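You operate a simulated robot arm through the tools that you are given. There is no shell and no other tool.

Carry out the task below with a simulated robot arm. There is one attempt and no reset: what you move stays moved.

## Task
Clean and oil the white drain plug.
Fine: draw it from the round teal housing, rinse it in the square blue bath, dip it in the round green pot and push it home again. What is to be rubbed or washed off counts as gone when no trace of it is left.
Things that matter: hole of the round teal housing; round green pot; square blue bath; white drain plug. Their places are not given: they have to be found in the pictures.

The check looks at the end state, three seconds after you hand in, the way a careful person would. Anything else that was tipped, shoved, dropped, spilled or broken makes it a failure.

## Robot
A 7-joint arm with a two-finger parallel gripper, fixed in place. Base frame: the origin is at the foot of the arm, x ahead of it, y to its left, z up. Lengths are in mm, angles in rad, forces in N, time in s.
Its first joint turns from -2.897 to 2.897 rad. Payload 3.43 kg.
Tool frame: the origin (TCP) lies between the finger pads and is the grasp point; the fingertips stand 30 mm ahead of it; z points along the fingers, y is the line along which they close. The gripper opens to 94 mm. The fingers are 28 mm wide and 10 mm thick; the gripper's body (50 by 96 mm) begins 55 mm behind the TCP.
Orientation is that of the tool frame in the base frame, as a unit quaternion [x, y, z, w]. With the fingers straight down and closing along the base's y, the tool's x points along the base's -x, its y along +y and its z along -z.

## Interface
- The arm moves only by the tool send_rows. Its argument "targets" is a list of rows, each a list of 7 numbers: the turn, a rotation vector about the base's x, y, z in units of 45 degrees (1.0 is 45 degrees), then the shift along the base's x, y, z in units of 400 mm (1.0 is 400 mm), then the opening, from 0 (shut) to 1 (fully open). In form: [[wx, wy, wz, tx, ty, tz, claw], ...]. A call has 1 to 20 rows; each row is the pose to reach, as a shift and turn from the pose commanded when the call began. A call with a number of a shift or a turn outside -1 to 1 is refused whole. A row lasts 0.2 s, in which the tool goes at most 50 mm and 0.15 rad; a call with a longer step from one row to the next is refused whole, and so is a gripper value outside its range. Where a pose cannot be reached the arm comes as near as it can. A force on the tool above 40 N (or 10 N above the force at the start of the call, whichever is more), or a blocked arm, ends the call early, and 0.2 s more pass. Each finger travels about 45 mm/s and halts on what it meets, pressing with about 29 N; the grip force reading is that of the motor and also rises with nothing between the fingers. The clock runs only during rows and for 0.2 s after the last one: add rows that repeat a pose to give the fingers time. It gives the time, the measured TCP pose, the force on the tool (base axes), the opening and the grip force at its end, in the units of the frame above (readings bear some noise), with the torque about the TCP (base axes, N m) and any sound that the robot's microphone picked up, and new pictures: "views" is both (left out), scene, wrist or none.
- Cameras (640 x 400 px; columns grow to the right, rows downward): "scene" is fixed at [49.8, -497.8, 1501.1]; the picture's right is [0.18, -0.98, 0.00], its down [-0.60, -0.11, -0.79] and it looks along [0.78, 0.14, -0.61] (base axes); focal length 319 px, centre (320, 200). "wrist" rides on the gripper at [76, 14, -103] in the tool frame; the picture's right is [-0.18, 0.98, 0.00], its down [-0.75, -0.14, -0.64] and it looks along [-0.63, -0.12, 0.77] (tool axes); focal length 243 px, centre (320, 200).
- lift_body(by): slides the trunk up (or, below 0, down) by that many mm; the arm rides with it, the base frame stays. It gives what a move gives, with no picture.
- locate(camera, pixels): for up to 12 pixels [column, row] of the newest picture of that camera ("zoom" is the newest enlarged one), the place [x, y, z] in the base frame of the surface seen there, good to about 2 mm. It takes no simulated time.
- close_up(camera, box): a new picture of the part [left, top, right, bottom] of that camera's present view, enlarged. It takes no simulated time.
- finish_job(): hands the job in; it is judged then, once.

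Unless the task says otherwise, let go and move clear before handing in.

The tools are called after "Emit:" by a JSON object that holds its "api" and its "payload". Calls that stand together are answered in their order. send_rows: Moves the arm, as the interface text tells. Its arguments: {"type":"object","properties":{"targets":{"type":"array","items":{"type":"array","items":{"type":"number"}}},"views":{"type":"string","enum":["both","scene","wrist","none"]}},"required":["targets"]} The other tools are called the same way: lift_body (by) slides the trunk up or down; locate (camera, pixels) gives the place of the surface under pixels of a picture; close_up (camera, box) takes an enlarged picture of a part of a camera's view; finish_job () hands the job in.

At the start:

```text
clock: 0.0
position: [479.8, -170.9, 1264.3]
orientation: [-0.002, 1.0, 0.016, 0.022]
ft_force: [162.1, 17.5, -284.8]
wrist_torque: [-2.14, -9.16, -1.74]
opening: 93.8
grip_force: 0.1
trunk travel left (down, up): [-325.0, 165.0]
```

scene: 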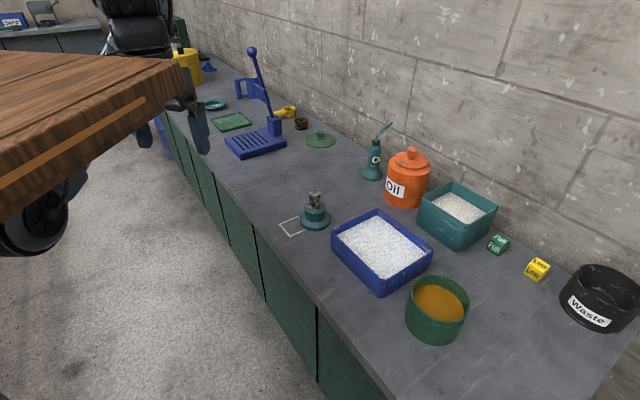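
wrist: 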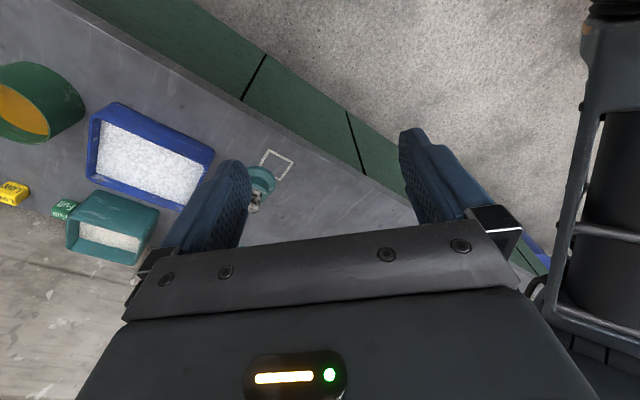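

The scene picture shows a bench with the teal housing near (315,213), the blue bath at (382,250) and the green pot at (437,308). The starting force reading is oddly large, so I'll look closer before moving anything.

Emit:
{"api": "close_up", "payload": {"camera": "scene", "box": [260, 170, 380, 245]}}

Emit:
{"api": "close_up", "payload": {"camera": "scene", "box": [0, 20, 320, 220]}}

Emit:
{"api": "locate", "payload": {"camera": "scene", "pixels": [[316, 193], [316, 212], [315, 225], [382, 245], [437, 302], [290, 227], [100, 100], [180, 75], [195, 125], [205, 150], [340, 240], [430, 250]]}}

Emit:
{"api": "close_up", "payload": {"camera": "wrist", "box": [220, 140, 320, 220]}}

```text
5.33 times, centred on (320, 208) of scene
```

zoom: 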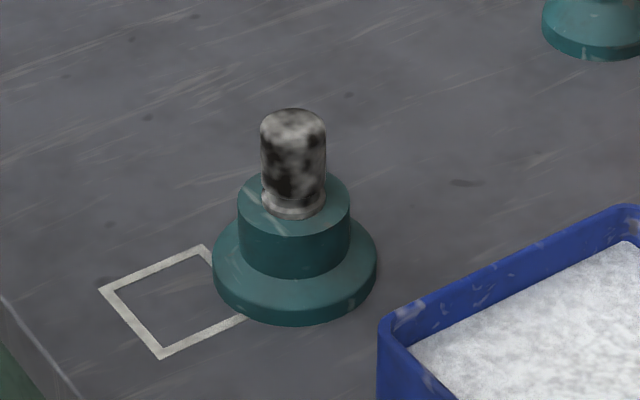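

```text
2.00 times, centred on (160, 120) of scene
```

zoom: 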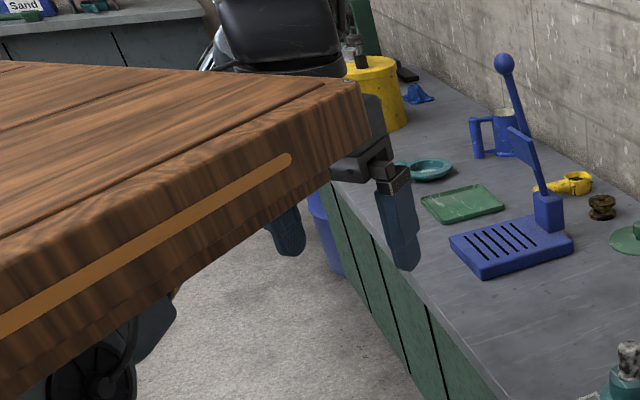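

```text
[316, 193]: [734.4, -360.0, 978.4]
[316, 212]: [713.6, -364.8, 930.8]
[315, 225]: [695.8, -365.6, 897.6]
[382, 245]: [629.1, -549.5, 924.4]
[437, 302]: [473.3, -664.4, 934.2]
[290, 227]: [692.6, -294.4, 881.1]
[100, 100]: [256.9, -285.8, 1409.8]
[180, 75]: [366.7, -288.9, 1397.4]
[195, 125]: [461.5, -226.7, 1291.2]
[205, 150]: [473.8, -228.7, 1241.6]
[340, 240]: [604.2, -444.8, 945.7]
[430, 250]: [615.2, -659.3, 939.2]
```

```text
5.00 times, centred on (270, 180) of wrist
```

zoom: 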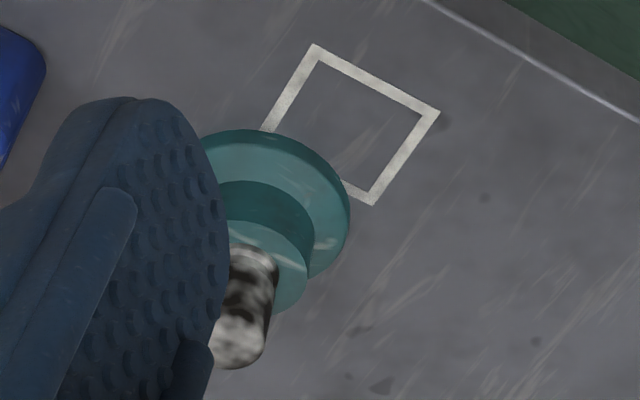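

The plug (zoom 1, about (292,165)) stands in the teal housing and is mottled with black dirt. The bench is at z≈881. I'll locate points on the wooden body and the vessels to learn the layout before moving.

Emit:
{"api": "locate", "payload": {"camera": "scene", "pixels": [[5, 60], [60, 70], [170, 62], [5, 180], [50, 150], [40, 220], [165, 95], [182, 88], [185, 105], [150, 130], [5, 120], [100, 70]]}}

Emit:
{"api": "close_up", "payload": {"camera": "scene", "box": [320, 180, 500, 360]}}

Emit:
{"api": "close_up", "payload": {"camera": "scene", "box": [110, 40, 230, 170]}}

```text
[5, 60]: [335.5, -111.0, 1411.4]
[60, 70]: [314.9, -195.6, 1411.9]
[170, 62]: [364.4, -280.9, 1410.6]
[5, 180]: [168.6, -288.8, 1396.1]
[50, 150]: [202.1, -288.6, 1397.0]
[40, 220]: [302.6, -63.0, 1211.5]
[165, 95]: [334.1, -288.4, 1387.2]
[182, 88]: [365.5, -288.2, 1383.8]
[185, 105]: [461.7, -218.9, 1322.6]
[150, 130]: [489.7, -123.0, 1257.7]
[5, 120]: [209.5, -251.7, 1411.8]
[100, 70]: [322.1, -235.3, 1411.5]
```

```text
2.22 times, centred on (410, 270) of scene
```

zoom: 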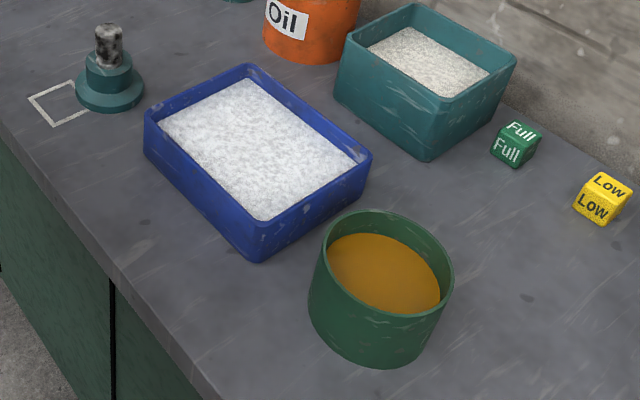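

```text
3.08 times, centred on (170, 105) of scene
```

zoom: 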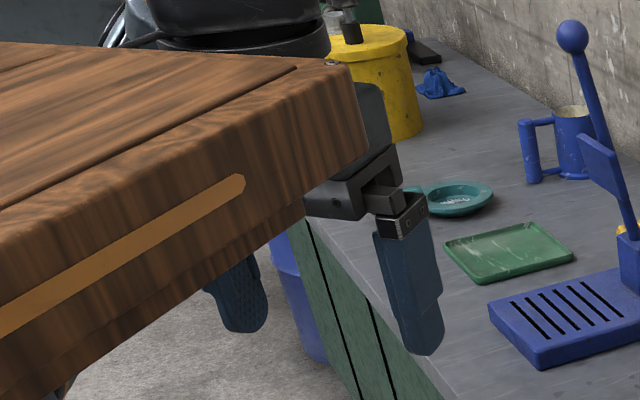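

The wooden body is a flat box (top z≈1411, side y≈-289, front edge x≈367), close to the gripper. I'll check what lies near the gripper in the wrist view, and get the rim positions of the vessels.

Emit:
{"api": "locate", "payload": {"camera": "wrist", "pixels": [[610, 100], [560, 280], [600, 20], [620, 220], [300, 300], [430, 180], [210, 220], [300, 380], [620, 380], [560, 80]]}}

Emit:
{"api": "close_up", "payload": {"camera": "wrist", "box": [480, 0, 640, 400]}}

Emit:
{"api": "locate", "payload": {"camera": "scene", "pixels": [[331, 235], [380, 212], [432, 252], [382, 290], [360, 222], [408, 232], [406, 285], [468, 300], [437, 318], [437, 278], [415, 300], [464, 305]]}}

```text
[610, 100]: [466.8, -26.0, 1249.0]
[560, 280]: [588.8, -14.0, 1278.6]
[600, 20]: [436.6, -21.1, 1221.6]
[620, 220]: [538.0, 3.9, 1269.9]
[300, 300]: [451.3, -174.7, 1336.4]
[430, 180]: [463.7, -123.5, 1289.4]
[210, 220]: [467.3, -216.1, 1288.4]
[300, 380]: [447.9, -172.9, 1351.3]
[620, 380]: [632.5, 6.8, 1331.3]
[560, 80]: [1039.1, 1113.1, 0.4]
```

```text
1.00 times, centred on (560, 200) of wrist (not enlarged: the box is as wide or as high as the picture)
```

zoom: 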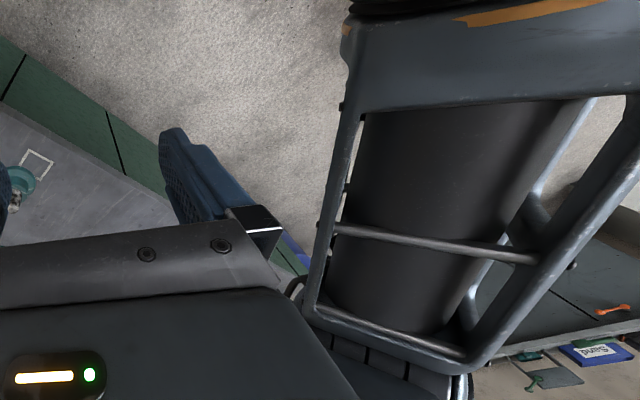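

```text
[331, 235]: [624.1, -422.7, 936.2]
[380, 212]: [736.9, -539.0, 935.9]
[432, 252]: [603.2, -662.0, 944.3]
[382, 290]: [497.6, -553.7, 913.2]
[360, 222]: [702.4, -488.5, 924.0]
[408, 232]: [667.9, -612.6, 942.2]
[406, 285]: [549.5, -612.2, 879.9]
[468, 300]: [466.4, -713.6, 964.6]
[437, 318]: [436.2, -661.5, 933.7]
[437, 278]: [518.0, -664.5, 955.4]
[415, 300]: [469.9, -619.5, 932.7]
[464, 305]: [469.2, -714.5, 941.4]
```

The wrist view shows the arm's own dark cage-like link to the side at (610,100) and the blue fingers; nothing appears between the fingers. I'll make one small forward move to see whether the large force reading is a real contact.

Emit:
{"api": "send_rows", "payload": {"targets": [[0, 0, 0, 0.025, 0, 0, 1], [0, 0, 0, 0.05, 0, 0, 1]], "views": "both"}}

```text
clock: 0.6
position: [498.0, -170.7, 1264.3]
orientation: [-0.002, 1.0, 0.017, 0.021]
ft_force: [1.2, 0.4, -0.3]
wrist_torque: [-0.01, -0.01, 0.02]
opening: 94.1
grip_force: 0.2
trunk travel left (down, up): [-325.0, 165.0]
```

scene: 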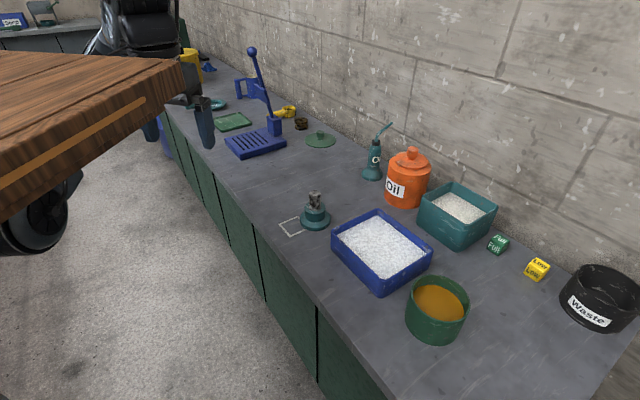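
wrist: 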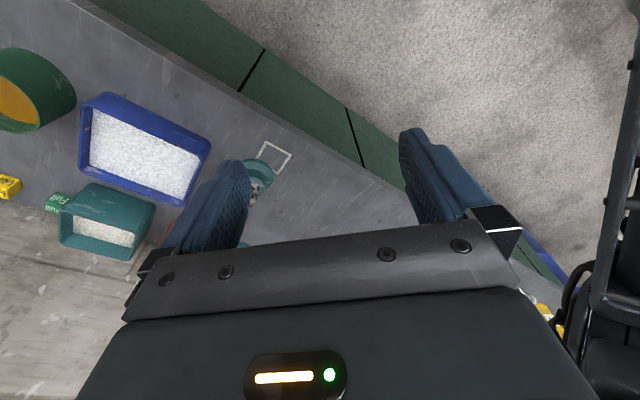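

The force vanished after moving forward 18 mm, so the arm is now free. Next I'll measure the plug and housing precisely in an enlarged picture.

Emit:
{"api": "close_up", "payload": {"camera": "scene", "box": [275, 180, 355, 230]}}

```text
8.00 times, centred on (315, 205) of scene
```

zoom: 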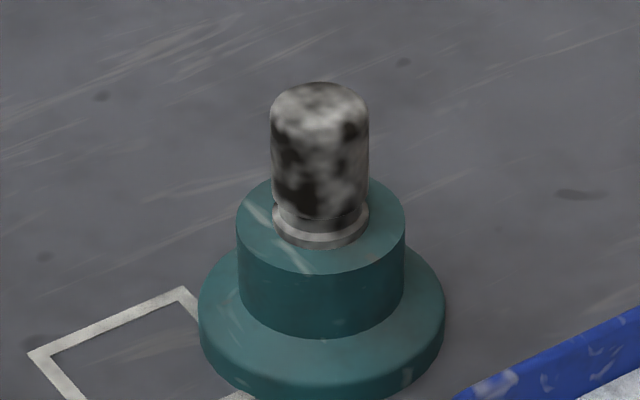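

Emit:
{"api": "locate", "payload": {"camera": "zoom", "pixels": [[320, 100], [320, 88], [320, 130], [320, 180], [275, 150], [365, 150], [320, 215], [320, 238], [320, 262], [250, 215], [395, 215], [320, 310]]}}

Emit:
{"api": "locate", "payload": {"camera": "zoom", "pixels": [[205, 290], [440, 290], [320, 375], [320, 345], [225, 265], [415, 265], [30, 355], [182, 292], [285, 130], [355, 130], [275, 220], [367, 220]]}}

```text
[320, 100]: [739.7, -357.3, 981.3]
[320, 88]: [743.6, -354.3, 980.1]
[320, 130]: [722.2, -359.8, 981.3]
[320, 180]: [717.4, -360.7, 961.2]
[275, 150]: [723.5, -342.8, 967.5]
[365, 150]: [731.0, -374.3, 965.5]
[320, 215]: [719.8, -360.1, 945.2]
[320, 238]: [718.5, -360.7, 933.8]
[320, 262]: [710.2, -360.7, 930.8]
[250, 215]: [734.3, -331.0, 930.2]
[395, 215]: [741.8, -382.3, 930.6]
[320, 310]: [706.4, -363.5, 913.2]
```

```text
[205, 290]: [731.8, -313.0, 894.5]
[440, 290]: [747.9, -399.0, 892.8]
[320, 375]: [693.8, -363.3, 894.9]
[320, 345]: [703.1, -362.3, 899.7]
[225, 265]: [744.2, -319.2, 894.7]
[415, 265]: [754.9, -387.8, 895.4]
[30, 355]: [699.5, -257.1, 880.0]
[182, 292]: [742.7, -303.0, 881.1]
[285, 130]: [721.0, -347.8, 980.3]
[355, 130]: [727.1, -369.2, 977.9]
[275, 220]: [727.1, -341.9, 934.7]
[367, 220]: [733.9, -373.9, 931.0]
```

The plug measures about 34 mm across, centred near (734, -357.5), with its top at z≈981. The housing top is at z≈931. I'll level the tool and move to above the plug.

Emit:
{"api": "send_rows", "payload": {"targets": [[-0.005, 0.006, 0, 0.059, -0.047, -0.02, 1], [-0.01, 0.012, 0, 0.13, -0.1, -0.05, 1], [-0.015, 0.02, 0, 0.2, -0.155, -0.09, 1], [-0.02, 0.027, 0, 0.27, -0.21, -0.14, 1], [-0.025, 0.033, 0, 0.34, -0.265, -0.19, 1], [-0.03, 0.04, 0, 0.41, -0.32, -0.24, 1], [-0.035, 0.045, 0, 0.48, -0.375, -0.29, 1], [-0.04, 0.05, 0, 0.54, -0.425, -0.34, 1], [-0.043, 0.0535, 0, 0.585, -0.4665, -0.385, 1], [-0.043, 0.0535, 0, 0.585, -0.4665, -0.385, 1], [-0.043, 0.0535, 0, 0.585, -0.4665, -0.385, 1]], "views": "both"}}

```text
clock: 3.0
position: [733.8, -358.9, 1108.1]
orientation: [-0.002, 1.0, -0.001, 0.001]
ft_force: [0.1, -0.3, -1.1]
wrist_torque: [0.03, 0.0, -0.02]
opening: 94.2
grip_force: 0.2
trunk travel left (down, up): [-325.0, 165.0]
```

scene: 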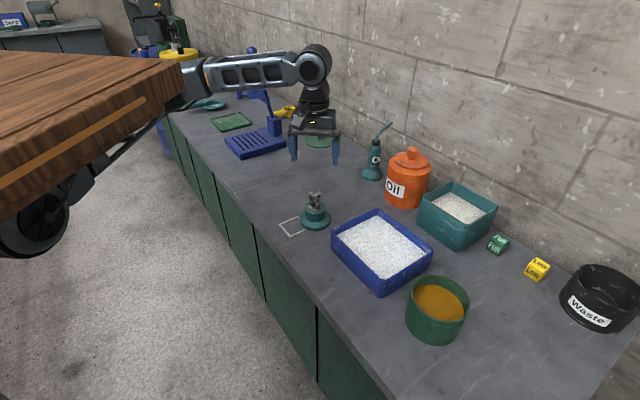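
wrist: 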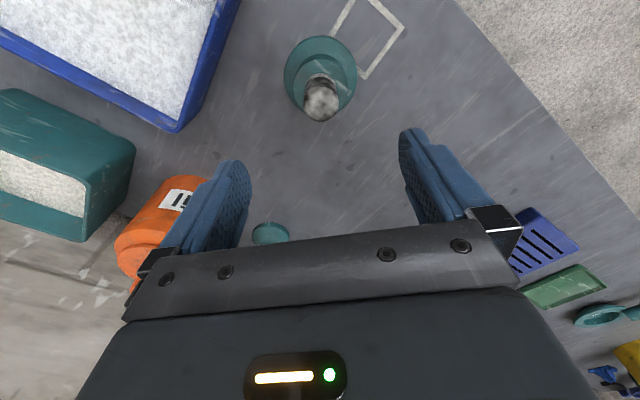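

The gripper is now above the plug, level; in the wrist picture the plug is at (321,100). I'll measure it again from this view.

Emit:
{"api": "close_up", "payload": {"camera": "wrist", "box": [270, 30, 370, 130]}}

```text
4.00 times, centred on (320, 80) of wrist
```

zoom: 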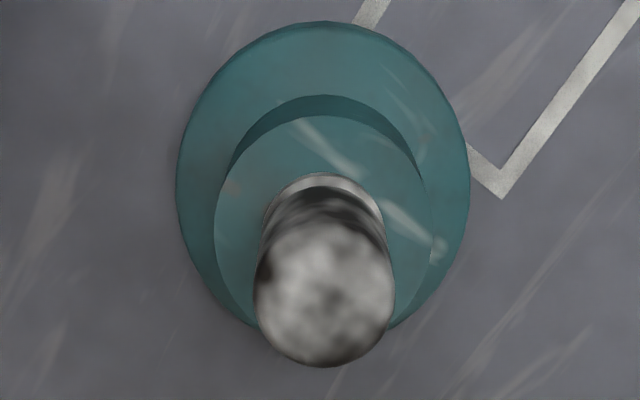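

Emit:
{"api": "locate", "payload": {"camera": "zoom", "pixels": [[325, 290], [325, 232], [325, 358], [262, 290], [388, 290], [325, 178], [325, 200], [325, 120], [220, 225], [425, 225], [180, 180], [465, 180]]}}

Emit:
{"api": "locate", "payload": {"camera": "zoom", "pixels": [[240, 180], [410, 180], [325, 28], [325, 165], [280, 240], [370, 240], [280, 340], [370, 340]]}}

```text
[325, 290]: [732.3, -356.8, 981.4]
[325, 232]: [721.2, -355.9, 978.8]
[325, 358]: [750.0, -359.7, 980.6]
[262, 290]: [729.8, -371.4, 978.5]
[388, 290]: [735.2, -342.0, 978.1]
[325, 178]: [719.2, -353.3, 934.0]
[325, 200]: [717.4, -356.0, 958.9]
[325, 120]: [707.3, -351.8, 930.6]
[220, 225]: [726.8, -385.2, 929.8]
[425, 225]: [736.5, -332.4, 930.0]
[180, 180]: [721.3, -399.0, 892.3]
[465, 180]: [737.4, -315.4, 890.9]
```

```text
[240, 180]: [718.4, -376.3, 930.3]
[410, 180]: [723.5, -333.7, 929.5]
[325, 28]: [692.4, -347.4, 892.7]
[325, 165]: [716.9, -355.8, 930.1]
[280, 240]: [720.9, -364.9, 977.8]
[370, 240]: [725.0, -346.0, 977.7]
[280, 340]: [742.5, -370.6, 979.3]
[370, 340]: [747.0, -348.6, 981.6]
```

The plug top centre is at about (733.5, -357.2, 981) with a radius near 16.5 mm. I'll descend with open fingers to TCP z≈971, so the fingertips stay about 10 mm above the housing top.

Emit:
{"api": "send_rows", "payload": {"targets": [[0, 0, 0, 0, 0.004, -0.08, 1], [0, 0, 0, 0, 0.004, -0.17, 1], [0, 0, 0, 0, 0.004, -0.25, 1], [0, 0, 0, 0, 0.004, -0.3, 1], [0, 0, 0, 0, 0.004, -0.3425, 1], [0, 0, 0, 0, 0.004, -0.3425, 1], [0, 0, 0, 0, 0.004, -0.3425, 1]], "views": "both"}}

```text
clock: 4.6
position: [732.7, -357.4, 970.5]
orientation: [-0.002, 1.0, 0.0, 0.001]
ft_force: [0.4, 0.1, -0.5]
wrist_torque: [0.0, 0.01, -0.01]
opening: 94.0
grip_force: 0.0
trunk travel left (down, up): [-325.0, 165.0]
```

scene: 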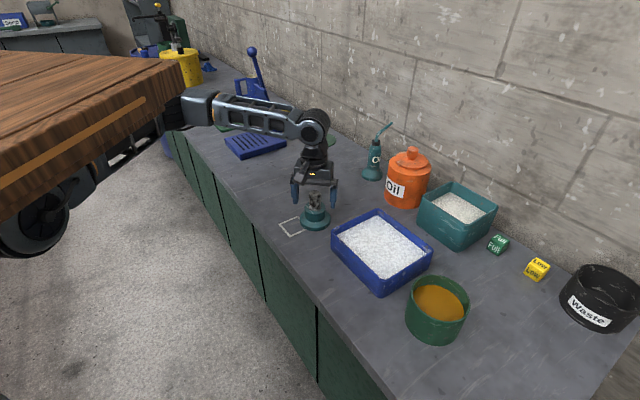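
wrist: 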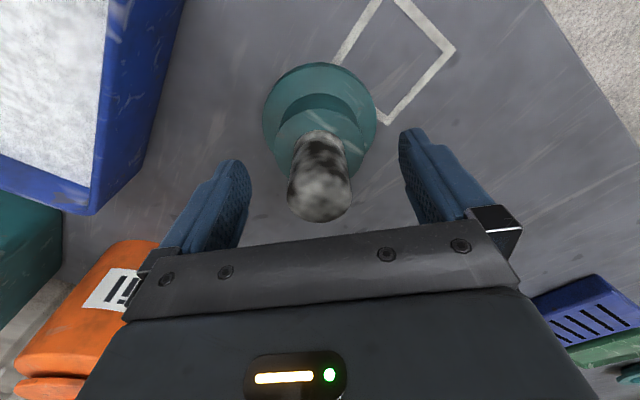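

The fingers straddle the plug (wrist picture: plug at (320,195), fingers at (235,190) and (425,185)). I'll close on it.

Emit:
{"api": "send_rows", "payload": {"targets": [[0, 0, 0, 0, 0, 0, 0], [0, 0, 0, 0, 0, 0, 0], [0, 0, 0, 0, 0, 0, 0], [0, 0, 0, 0, 0, 0, 0], [0, 0, 0, 0, 0, 0, 0], [0, 0, 0, 0, 0, 0, 0], [0, 0, 0, 0, 0, 0, 0]], "views": "wrist"}}

```text
clock: 6.2
position: [731.8, -357.3, 971.7]
orientation: [-0.002, 1.0, -0.001, 0.001]
ft_force: [0.2, 0.2, 0.2]
wrist_torque: [-0.05, 0.01, 0.01]
opening: 32.3
grip_force: 28.3
trunk travel left (down, up): [-325.0, 165.0]
```

wrist: 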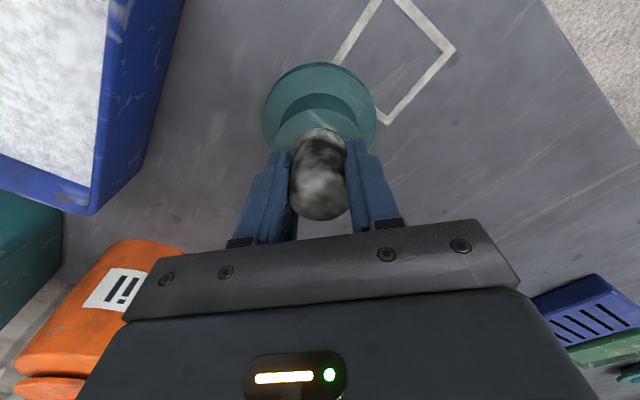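

The plug is gripped (opening 32.3 mm, grip 28 N) with the TCP at z≈971 as the home reference. I'll draw it straight up gently.

Emit:
{"api": "send_rows", "payload": {"targets": [[0, 0, 0, 0, 0, 0.0075, 0], [0, 0, 0, 0, 0, 0.015, 0], [0, 0, 0, 0, 0, 0.025, 0], [0, 0, 0, 0, 0, 0.0375, 0], [0, 0, 0, 0, 0, 0.05, 0]], "views": "both"}}

```text
clock: 7.4
position: [733.6, -356.1, 992.7]
orientation: [-0.003, 1.0, 0.0, 0.001]
ft_force: [-0.6, 0.6, -0.5]
wrist_torque: [0.0, 0.0, 0.0]
opening: 32.7
grip_force: 28.7
trunk travel left (down, up): [-325.0, 165.0]
```

scene: 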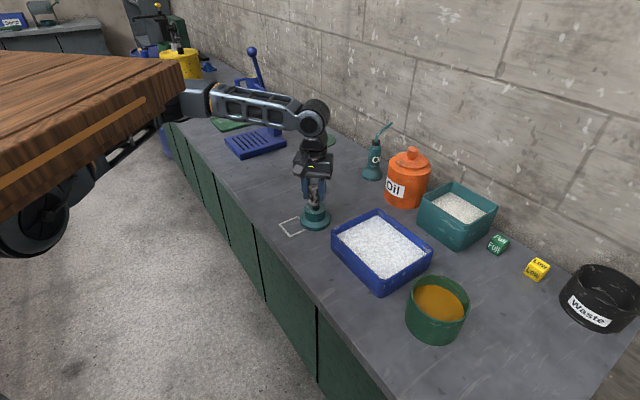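
wrist: 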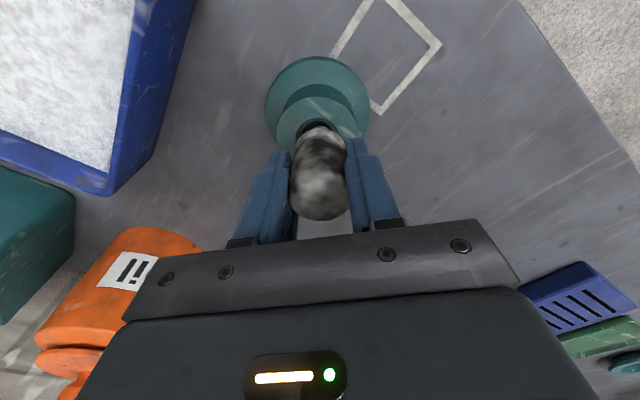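

The plug rises with the fingers and there is almost no resistance. I'll check the gap closely before continuing.

Emit:
{"api": "close_up", "payload": {"camera": "scene", "box": [275, 160, 355, 230]}}

Emit:
{"api": "send_rows", "payload": {"targets": [[0, 0, 0, 0, 0, 0.03, 0], [0, 0, 0, 0, 0, 0.06, 0], [0, 0, 0, 0, 0, 0.09, 0], [0, 0, 0, 0, 0, 0.12, 0], [0, 0, 0, 0, 0, 0.15, 0], [0, 0, 0, 0, 0, 0.2, 0], [0, 0, 0, 0, 0, 0.25, 0], [0, 0, 0, 0, 0, 0.25, 0]], "views": "both"}}

Emit:
{"api": "close_up", "payload": {"camera": "scene", "box": [265, 130, 365, 230]}}

Emit:
{"api": "close_up", "payload": {"camera": "wrist", "box": [230, 20, 410, 250]}}

```text
5.71 times, centred on (315, 195) of scene
```

zoom: 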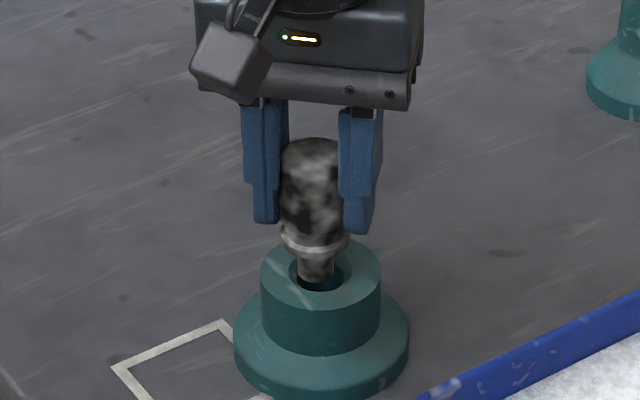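

```text
clock: 9.2
position: [733.5, -356.0, 1092.2]
orientation: [-0.002, 1.0, 0.0, 0.001]
ft_force: [-1.1, 0.7, -0.9]
wrist_torque: [0.01, -0.02, 0.03]
opening: 32.3
grip_force: 28.6
trunk travel left (down, up): [-325.0, 165.0]
```

scene: 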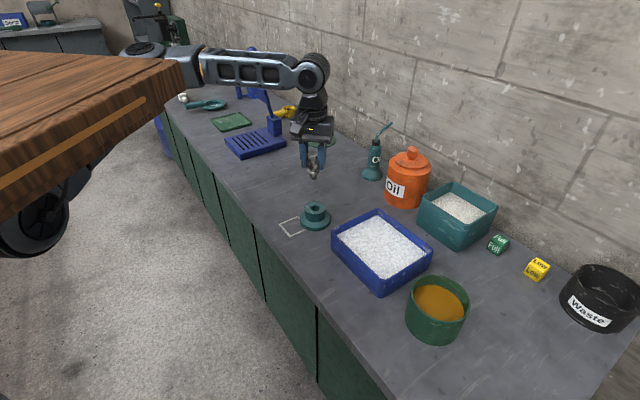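
wrist: 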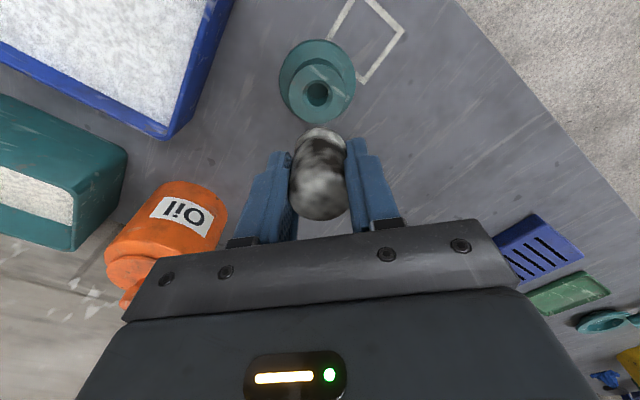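

```text
4.00 times, centred on (315, 180) of scene
```

zoom: 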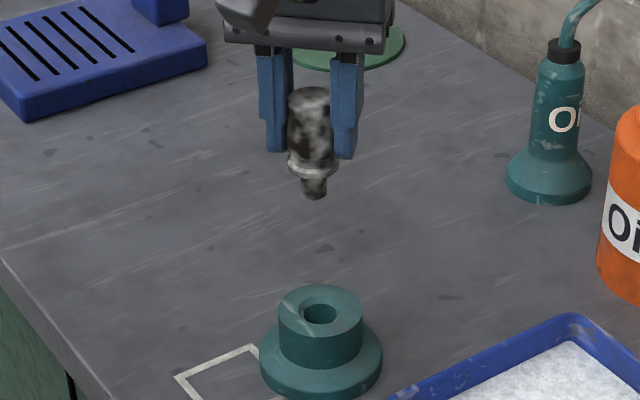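

```text
1.74 times, centred on (320, 135) of wrist
```

zoom: 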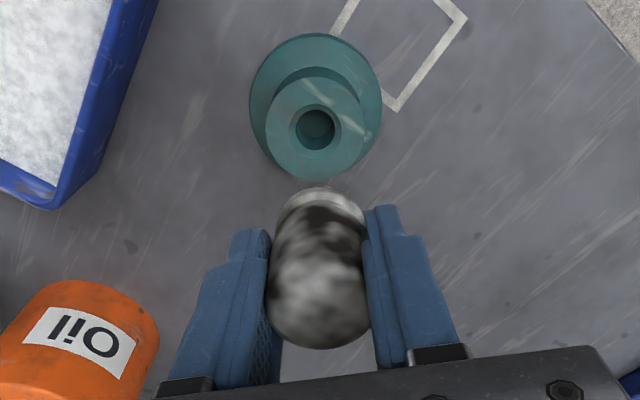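

The plug is out: a handle with a collar and a short dirty pin below, and the housing's hole is visible. I'll measure the plug's pin and the hole.

Emit:
{"api": "close_up", "payload": {"camera": "scene", "box": [285, 145, 345, 185]}}

Emit:
{"api": "locate", "payload": {"camera": "zoom", "pixels": [[320, 100], [310, 60], [300, 190], [315, 240], [308, 270], [312, 320], [330, 315], [305, 230], [330, 190], [340, 230]]}}

Emit:
{"api": "close_up", "payload": {"camera": "wrist", "box": [270, 30, 370, 130]}}

```text
10.00 times, centred on (315, 165) of scene
```

zoom: 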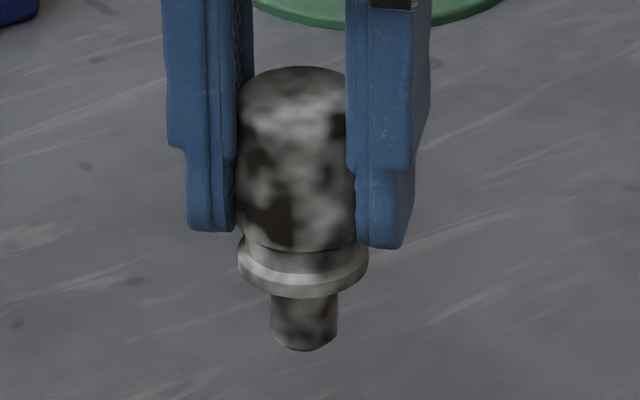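

```text
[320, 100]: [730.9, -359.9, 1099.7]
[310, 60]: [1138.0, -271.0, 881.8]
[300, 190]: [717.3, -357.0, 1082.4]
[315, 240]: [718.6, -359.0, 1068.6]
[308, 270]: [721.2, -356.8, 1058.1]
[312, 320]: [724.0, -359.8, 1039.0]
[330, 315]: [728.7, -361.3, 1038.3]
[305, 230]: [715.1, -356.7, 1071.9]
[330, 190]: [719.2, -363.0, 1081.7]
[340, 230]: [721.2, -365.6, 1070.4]
```

```text
4.00 times, centred on (320, 80) of wrist
```

zoom: 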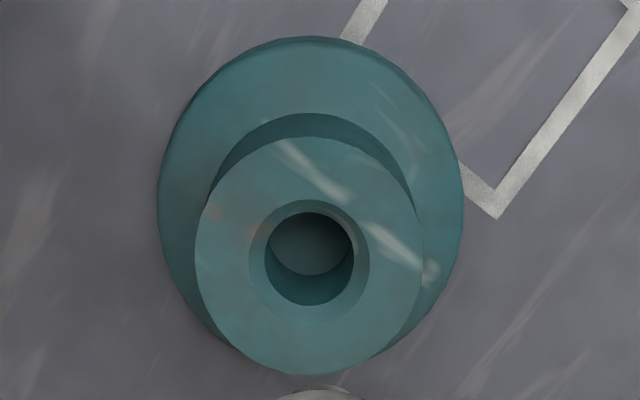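

The pin is about 18 mm wide and 24 mm long, so its tip sits roughly 64 mm below the TCP, and dirt covers both handle and pin. Next I'll inspect the bath and the pot in detail.

Emit:
{"api": "close_up", "payload": {"camera": "scene", "box": [325, 200, 440, 300]}}

Emit:
{"api": "locate", "payload": {"camera": "zoom", "pixels": [[70, 130], [200, 60], [340, 160], [300, 250], [330, 340], [130, 190], [450, 220], [500, 180], [540, 240], [310, 45], [45, 150], [310, 370]]}}

```text
4.00 times, centred on (382, 250) of scene
```

zoom: 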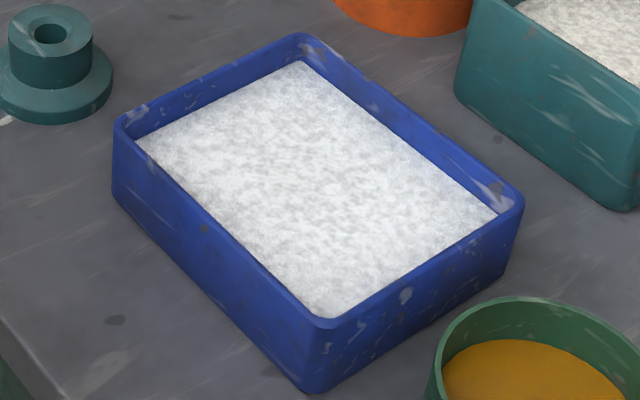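

```text
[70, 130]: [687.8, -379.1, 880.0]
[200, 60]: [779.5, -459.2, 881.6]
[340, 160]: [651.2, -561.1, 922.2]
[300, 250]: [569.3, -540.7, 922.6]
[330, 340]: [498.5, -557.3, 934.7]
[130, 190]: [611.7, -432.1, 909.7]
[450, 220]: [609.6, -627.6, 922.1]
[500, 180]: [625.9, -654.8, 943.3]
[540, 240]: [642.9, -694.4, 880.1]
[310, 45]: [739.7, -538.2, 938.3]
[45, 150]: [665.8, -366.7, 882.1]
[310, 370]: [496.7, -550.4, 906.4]
```

The bath surface is at z≈922 and the rim at z≈943, centred near (612, -542), with nothing in the way. I'll carry the plug over at the present height.

Emit:
{"api": "send_rows", "payload": {"targets": [[0, 0, 0, -0.04, -0.06, 0, 0], [0, 0, 0, -0.09, -0.14, 0, 0], [0, 0, 0, -0.14, -0.22, 0, 0], [0, 0, 0, -0.19, -0.3, 0, 0], [0, 0, 0, -0.24, -0.37, 0, 0], [0, 0, 0, -0.28, -0.43, 0, 0], [0, 0, 0, -0.304, -0.465, 0, 0], [0, 0, 0, -0.304, -0.465, 0, 0], [0, 0, 0, -0.304, -0.465, 0, 0]], "views": "both"}}

```text
clock: 11.2
position: [610.0, -542.4, 1091.3]
orientation: [-0.003, 1.0, -0.001, 0.002]
ft_force: [0.0, -0.3, -1.2]
wrist_torque: [-0.02, -0.02, 0.0]
opening: 32.5
grip_force: 29.0
trunk travel left (down, up): [-325.0, 165.0]
```

scene: 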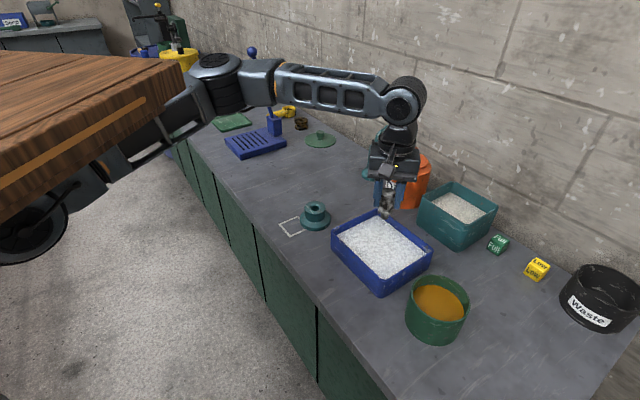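
wrist: 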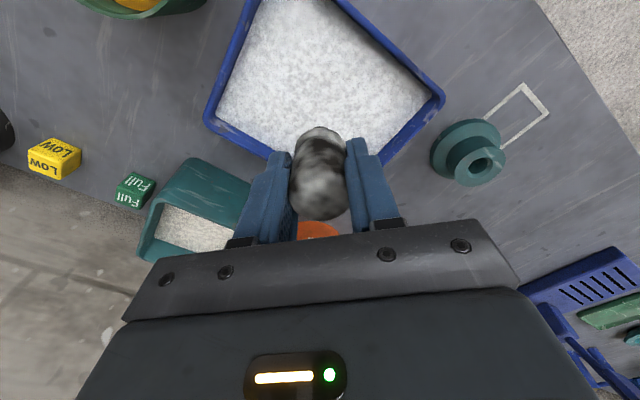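

The plug hangs over the bath centre. I'll lower it slowly until the pin tip is around z≈896, then look at what happens.

Emit:
{"api": "send_rows", "payload": {"targets": [[0, 0, 0, 0.004, 0, -0.07, 0], [0, 0, 0, 0.004, 0, -0.14, 0], [0, 0, 0, 0.004, 0, -0.2, 0], [0, 0, 0, 0.004, 0, -0.24, 0], [0, 0, 0, 0.004, 0, -0.27, 0], [0, 0, 0, 0.004, 0, -0.3, 0], [0, 0, 0, 0.004, 0, -0.325, 0], [0, 0, 0, 0.004, 0, -0.325, 0]], "views": "both"}}

Emit:
{"api": "close_up", "payload": {"camera": "scene", "box": [325, 180, 445, 280]}}

```text
clock: 13.0
position: [612.5, -542.5, 960.9]
orientation: [-0.002, 1.0, 0.0, 0.001]
ft_force: [0.1, 0.1, -0.8]
wrist_torque: [0.0, -0.04, -0.02]
opening: 32.4
grip_force: 29.2
trunk travel left (down, up): [-325.0, 165.0]
```

scene: 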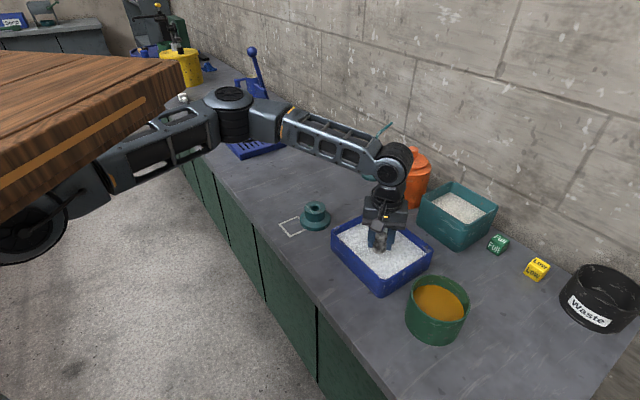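
wrist: 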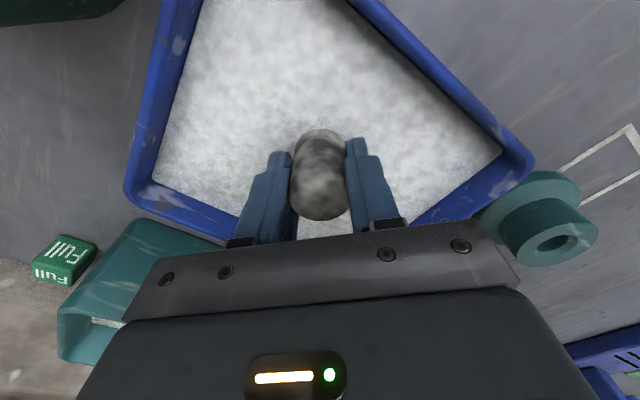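

```text
4.00 times, centred on (385, 230) of scene
```

zoom: 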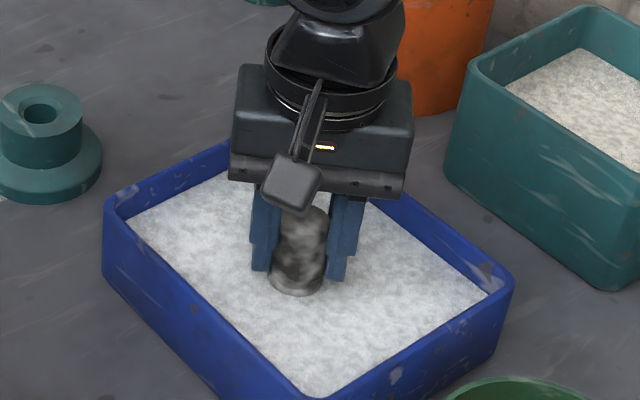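

The pin is under the surface and the dirt on the handle already looks greyer and fainter (wrist (320,180)). I'll swish it gently around the bath centre.

Emit:
{"api": "send_rows", "payload": {"targets": [[0, 0, 0, 0.04, 0, 0, 0], [0, 0, 0, 0.07, 0, 0, 0], [0, 0, 0, 0.04, 0.03, 0, 0], [0, 0, 0, 0, 0.06, 0, 0], [0, 0, 0, -0.04, 0.03, 0, 0], [0, 0, 0, -0.07, 0, 0, 0], [0, 0, 0, -0.04, -0.03, 0, 0], [0, 0, 0, 0, -0.06, 0, 0], [0, 0, 0, 0.04, -0.03, 0, 0], [0, 0, 0, 0.07, 0, 0, 0], [0, 0, 0, 0.04, 0.03, 0, 0], [0, 0, 0, 0, 0.06, 0, 0], [0, 0, 0, -0.04, 0.03, 0, 0], [0, 0, 0, -0.07, 0, 0, 0], [0, 0, 0, -0.04, -0.03, 0, 0], [0, 0, 0, 0, -0.06, 0, 0], [0, 0, 0, 0, -0.03, 0, 0], [0, 0, 0, 0, 0, 0, 0], [0, 0, 0, 0, 0, 0, 0]], "views": "both"}}

Emit:
{"api": "close_up", "payload": {"camera": "scene", "box": [355, 200, 415, 260]}}

Emit:
{"api": "close_up", "payload": {"camera": "wrist", "box": [260, 110, 380, 230]}}

```text
clock: 17.0
position: [612.9, -541.0, 963.2]
orientation: [-0.003, 1.0, 0.001, 0.001]
ft_force: [0.2, 0.3, -1.0]
wrist_torque: [-0.01, 0.03, 0.01]
opening: 32.0
grip_force: 29.1
trunk travel left (down, up): [-325.0, 165.0]
```

scene: 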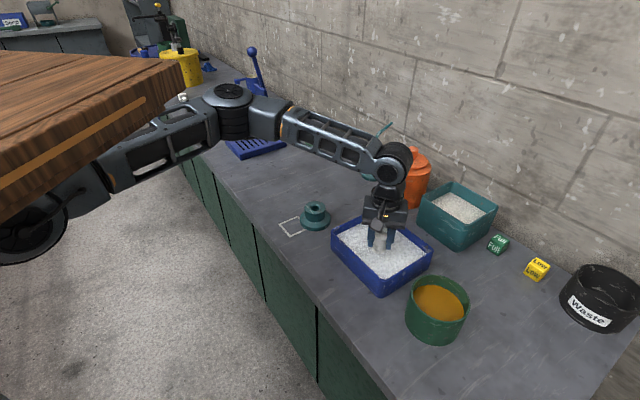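
wrist: 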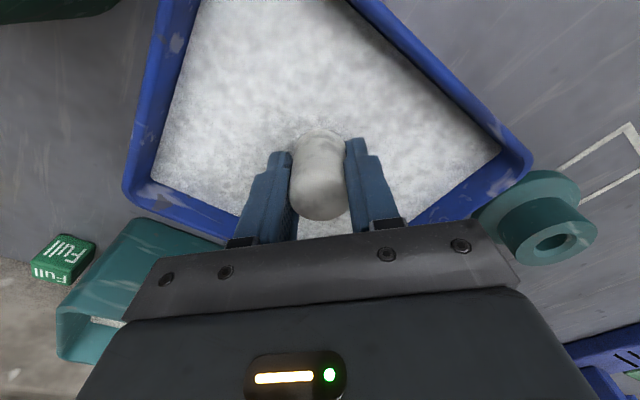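

```text
6.67 times, centred on (385, 230) of scene
```

zoom: 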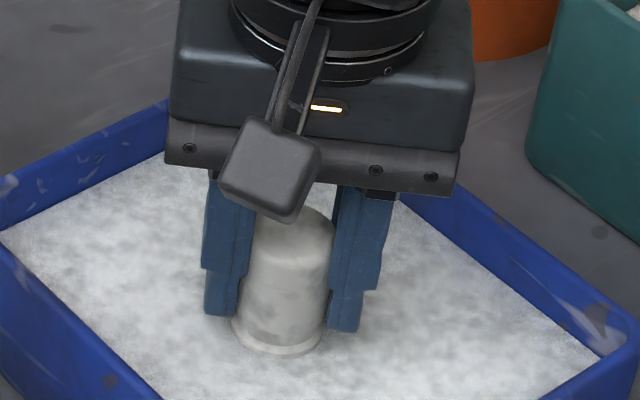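

```text
3.33 times, centred on (320, 170) of wrist
```

zoom: 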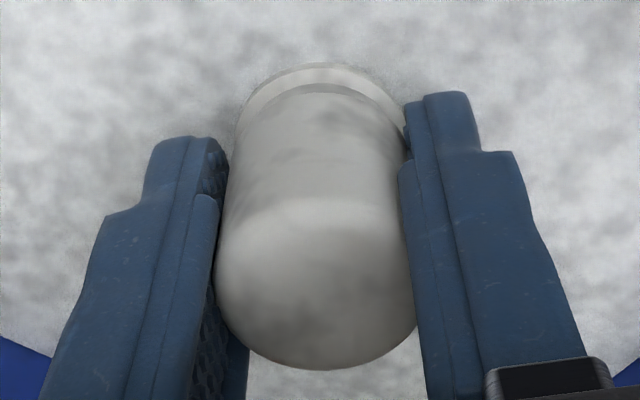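

Most of the dirt is gone, but faint grey patches remain on the handle in both close-ups. I'll keep swishing until no trace is visible.

Emit:
{"api": "send_rows", "payload": {"targets": [[0, 0, 0, 0.04, 0, 0, 0], [0, 0, 0, 0.07, 0, 0, 0], [0, 0, 0, 0.04, 0.03, 0, 0], [0, 0, 0, 0, 0.06, 0, 0], [0, 0, 0, -0.04, 0.03, 0, 0], [0, 0, 0, -0.07, 0, 0, 0], [0, 0, 0, -0.04, -0.03, 0, 0], [0, 0, 0, 0, -0.06, 0, 0], [0, 0, 0, 0.04, -0.03, 0, 0], [0, 0, 0, 0.07, 0, 0, 0], [0, 0, 0, 0.04, 0.03, 0, 0], [0, 0, 0, 0, 0.06, 0, 0], [0, 0, 0, -0.04, 0.03, 0, 0], [0, 0, 0, -0.07, 0, 0, 0], [0, 0, 0, -0.04, -0.03, 0, 0], [0, 0, 0, 0, -0.06, 0, 0], [0, 0, 0, 0, -0.03, 0, 0], [0, 0, 0, 0, 0, 0, 0], [0, 0, 0, 0, 0, 0, 0]], "views": "both"}}

Emit:
{"api": "close_up", "payload": {"camera": "scene", "box": [355, 200, 415, 260]}}

Emit:
{"api": "close_up", "payload": {"camera": "wrist", "box": [260, 110, 380, 230]}}

```text
clock: 21.0
position: [612.8, -541.9, 962.3]
orientation: [-0.003, 1.0, 0.0, 0.001]
ft_force: [-0.2, 0.2, -0.9]
wrist_torque: [0.02, 0.02, -0.02]
opening: 31.8
grip_force: 29.3
trunk travel left (down, up): [-325.0, 165.0]
```

scene: 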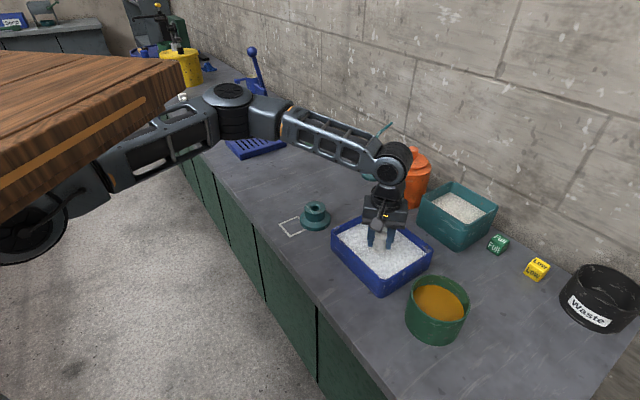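
wrist: 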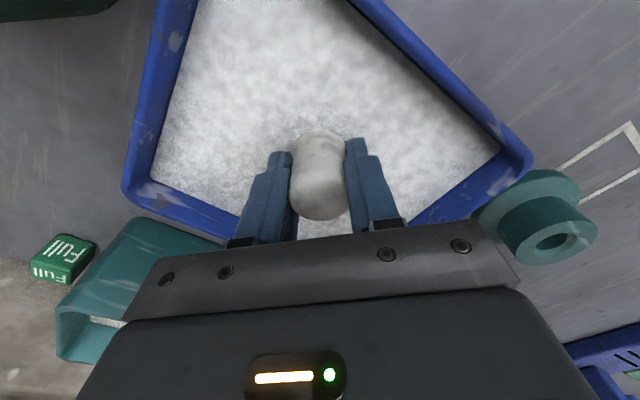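

```text
6.67 times, centred on (385, 230) of scene
```

zoom: 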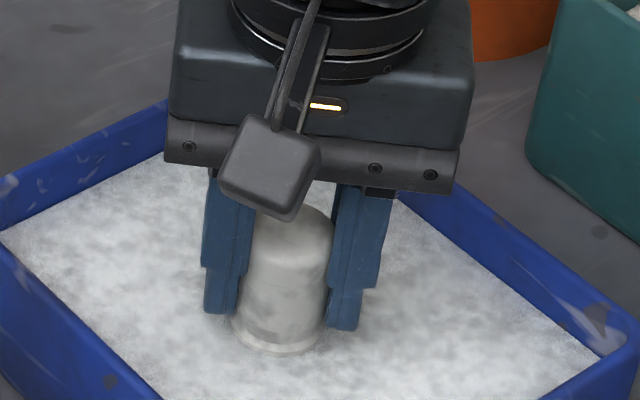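

```text
3.33 times, centred on (320, 170) of wrist
```

zoom: 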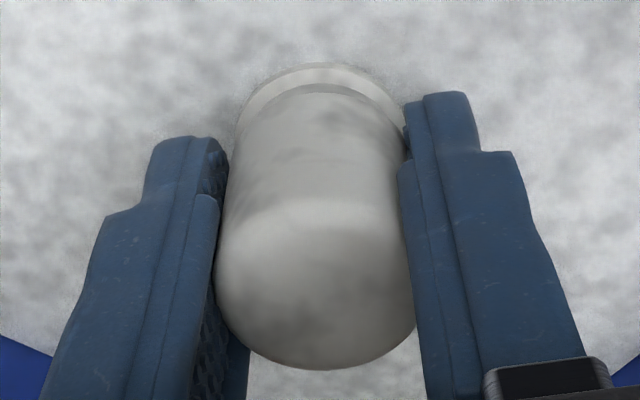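

The faint patches at wrist-zoom (295,325) and (320,120) did not change between the last two rinses. I'll lift the plug clear of the surface and look at the whole of it.

Emit:
{"api": "send_rows", "payload": {"targets": [[0, 0, 0, 0, 0, 0.04, 0], [0, 0, 0, 0, 0, 0.08, 0], [0, 0, 0, 0, 0, 0.12, 0], [0, 0, 0, 0, 0, 0.16, 0], [0, 0, 0, 0, 0, 0.2, 0], [0, 0, 0, 0, 0, 0.2, 0]], "views": "both"}}

Emit:
{"api": "close_up", "payload": {"camera": "scene", "box": [360, 175, 420, 235]}}

Emit:
{"api": "close_up", "payload": {"camera": "wrist", "box": [260, 110, 380, 230]}}

```text
clock: 22.4
position: [612.3, -542.3, 1042.5]
orientation: [-0.002, 1.0, 0.0, 0.001]
ft_force: [-0.7, -0.8, -0.4]
wrist_torque: [0.0, 0.05, 0.0]
opening: 32.1
grip_force: 28.8
trunk travel left (down, up): [-325.0, 165.0]
```

scene: 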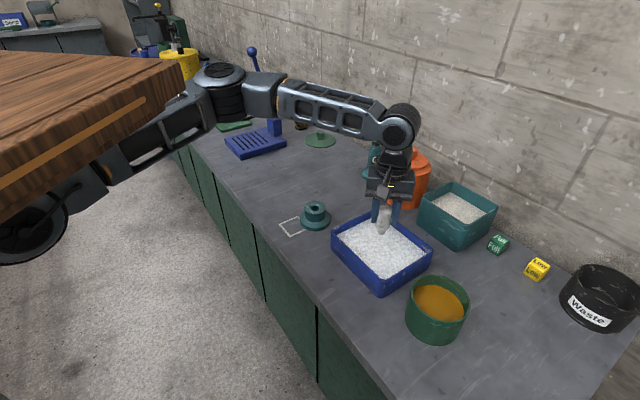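
wrist: 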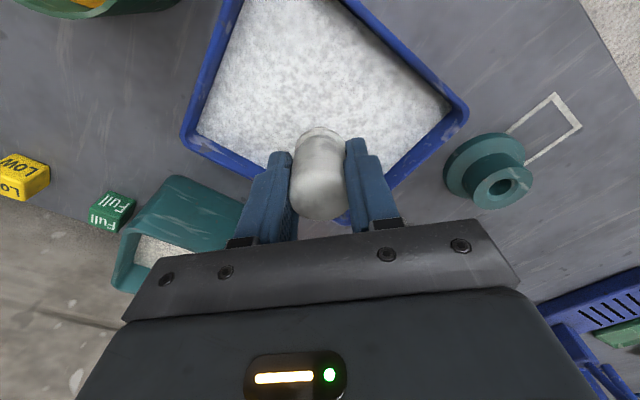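

```text
6.67 times, centred on (390, 205) of scene
```

zoom: 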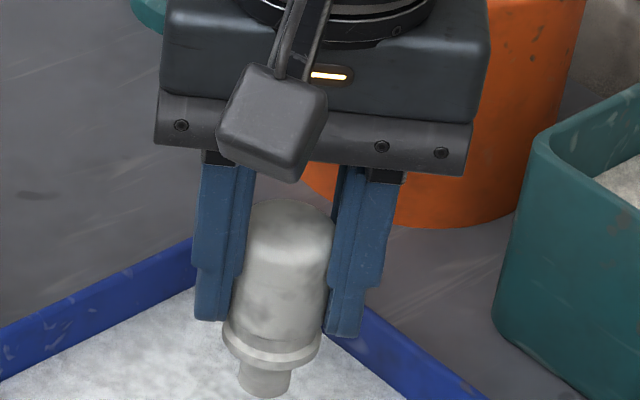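

```text
3.33 times, centred on (320, 170) of wrist
```

zoom: 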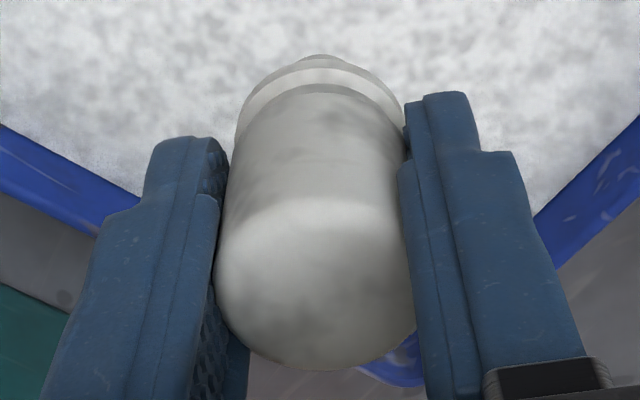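

The pin and handle look nearly white, yet very faint grey patches persist on the handle (wrist zoom (290,320)). I'll dip once more, slightly deeper and with up-down strokes, then compare the same view.

Emit:
{"api": "send_rows", "payload": {"targets": [[0, 0, 0, 0, 0, -0.07, 0], [0, 0, 0, 0, 0, -0.14, 0], [0, 0, 0, 0, 0, -0.19, 0], [0, 0, 0, 0, 0, -0.215, 0], [0, 0, 0, 0.05, 0, -0.215, 0], [0, 0, 0, 0.08, 0, -0.215, 0], [0, 0, 0, 0.03, 0, -0.18, 0], [0, 0, 0, -0.02, 0, -0.215, 0], [0, 0, 0, -0.07, 0, -0.215, 0], [0, 0, 0, 0, 0, -0.215, 0], [0, 0, 0, 0, 0.06, -0.18, 0], [0, 0, 0, 0, 0, -0.215, 0], [0, 0, 0, 0, -0.06, -0.215, 0], [0, 0, 0, 0, 0, -0.215, 0], [0, 0, 0, 0.07, 0, -0.215, 0], [0, 0, 0, 0, 0, -0.215, 0], [0, 0, 0, -0.07, 0, -0.215, 0], [0, 0, 0, 0, 0, -0.215, 0], [0, 0, 0, 0, 0, -0.215, 0]], "views": "both"}}

Emit:
{"api": "close_up", "payload": {"camera": "wrist", "box": [260, 110, 380, 230]}}

Emit:
{"api": "close_up", "payload": {"camera": "scene", "box": [355, 200, 415, 260]}}

```text
clock: 26.4
position: [613.1, -544.9, 956.9]
orientation: [-0.003, 1.0, 0.0, 0.0]
ft_force: [0.5, -0.5, -1.8]
wrist_torque: [0.01, -0.02, -0.01]
opening: 32.1
grip_force: 29.7
trunk travel left (down, up): [-325.0, 165.0]
```

scene: 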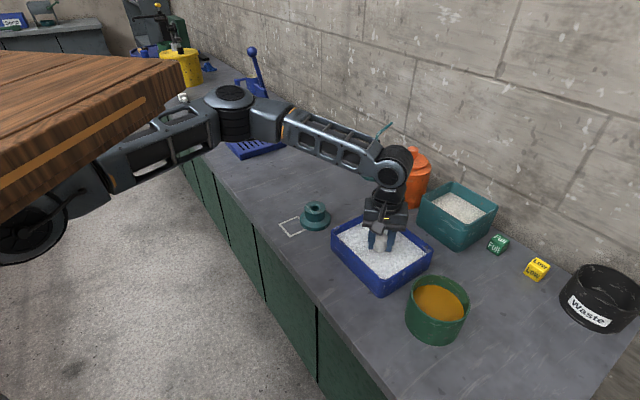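
wrist: 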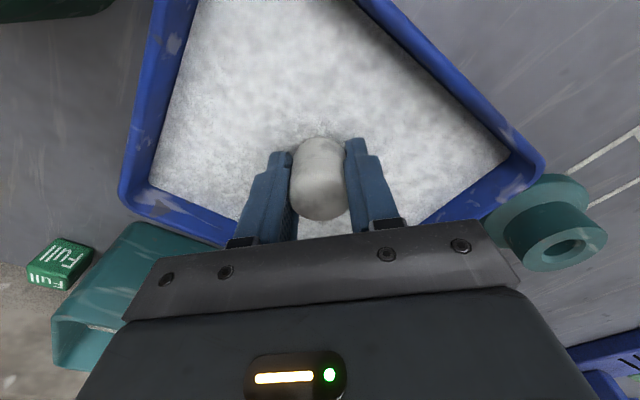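

```text
3.33 times, centred on (320, 170) of wrist
```

zoom: 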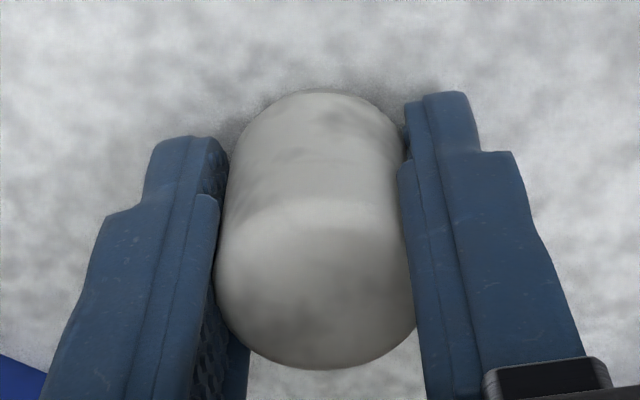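

```text
6.67 times, centred on (385, 230) of scene
```

zoom: 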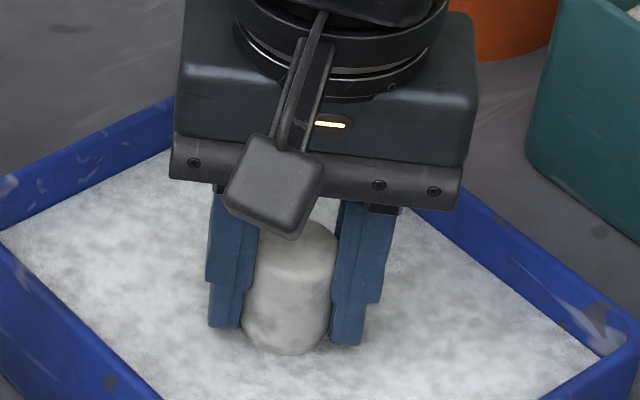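

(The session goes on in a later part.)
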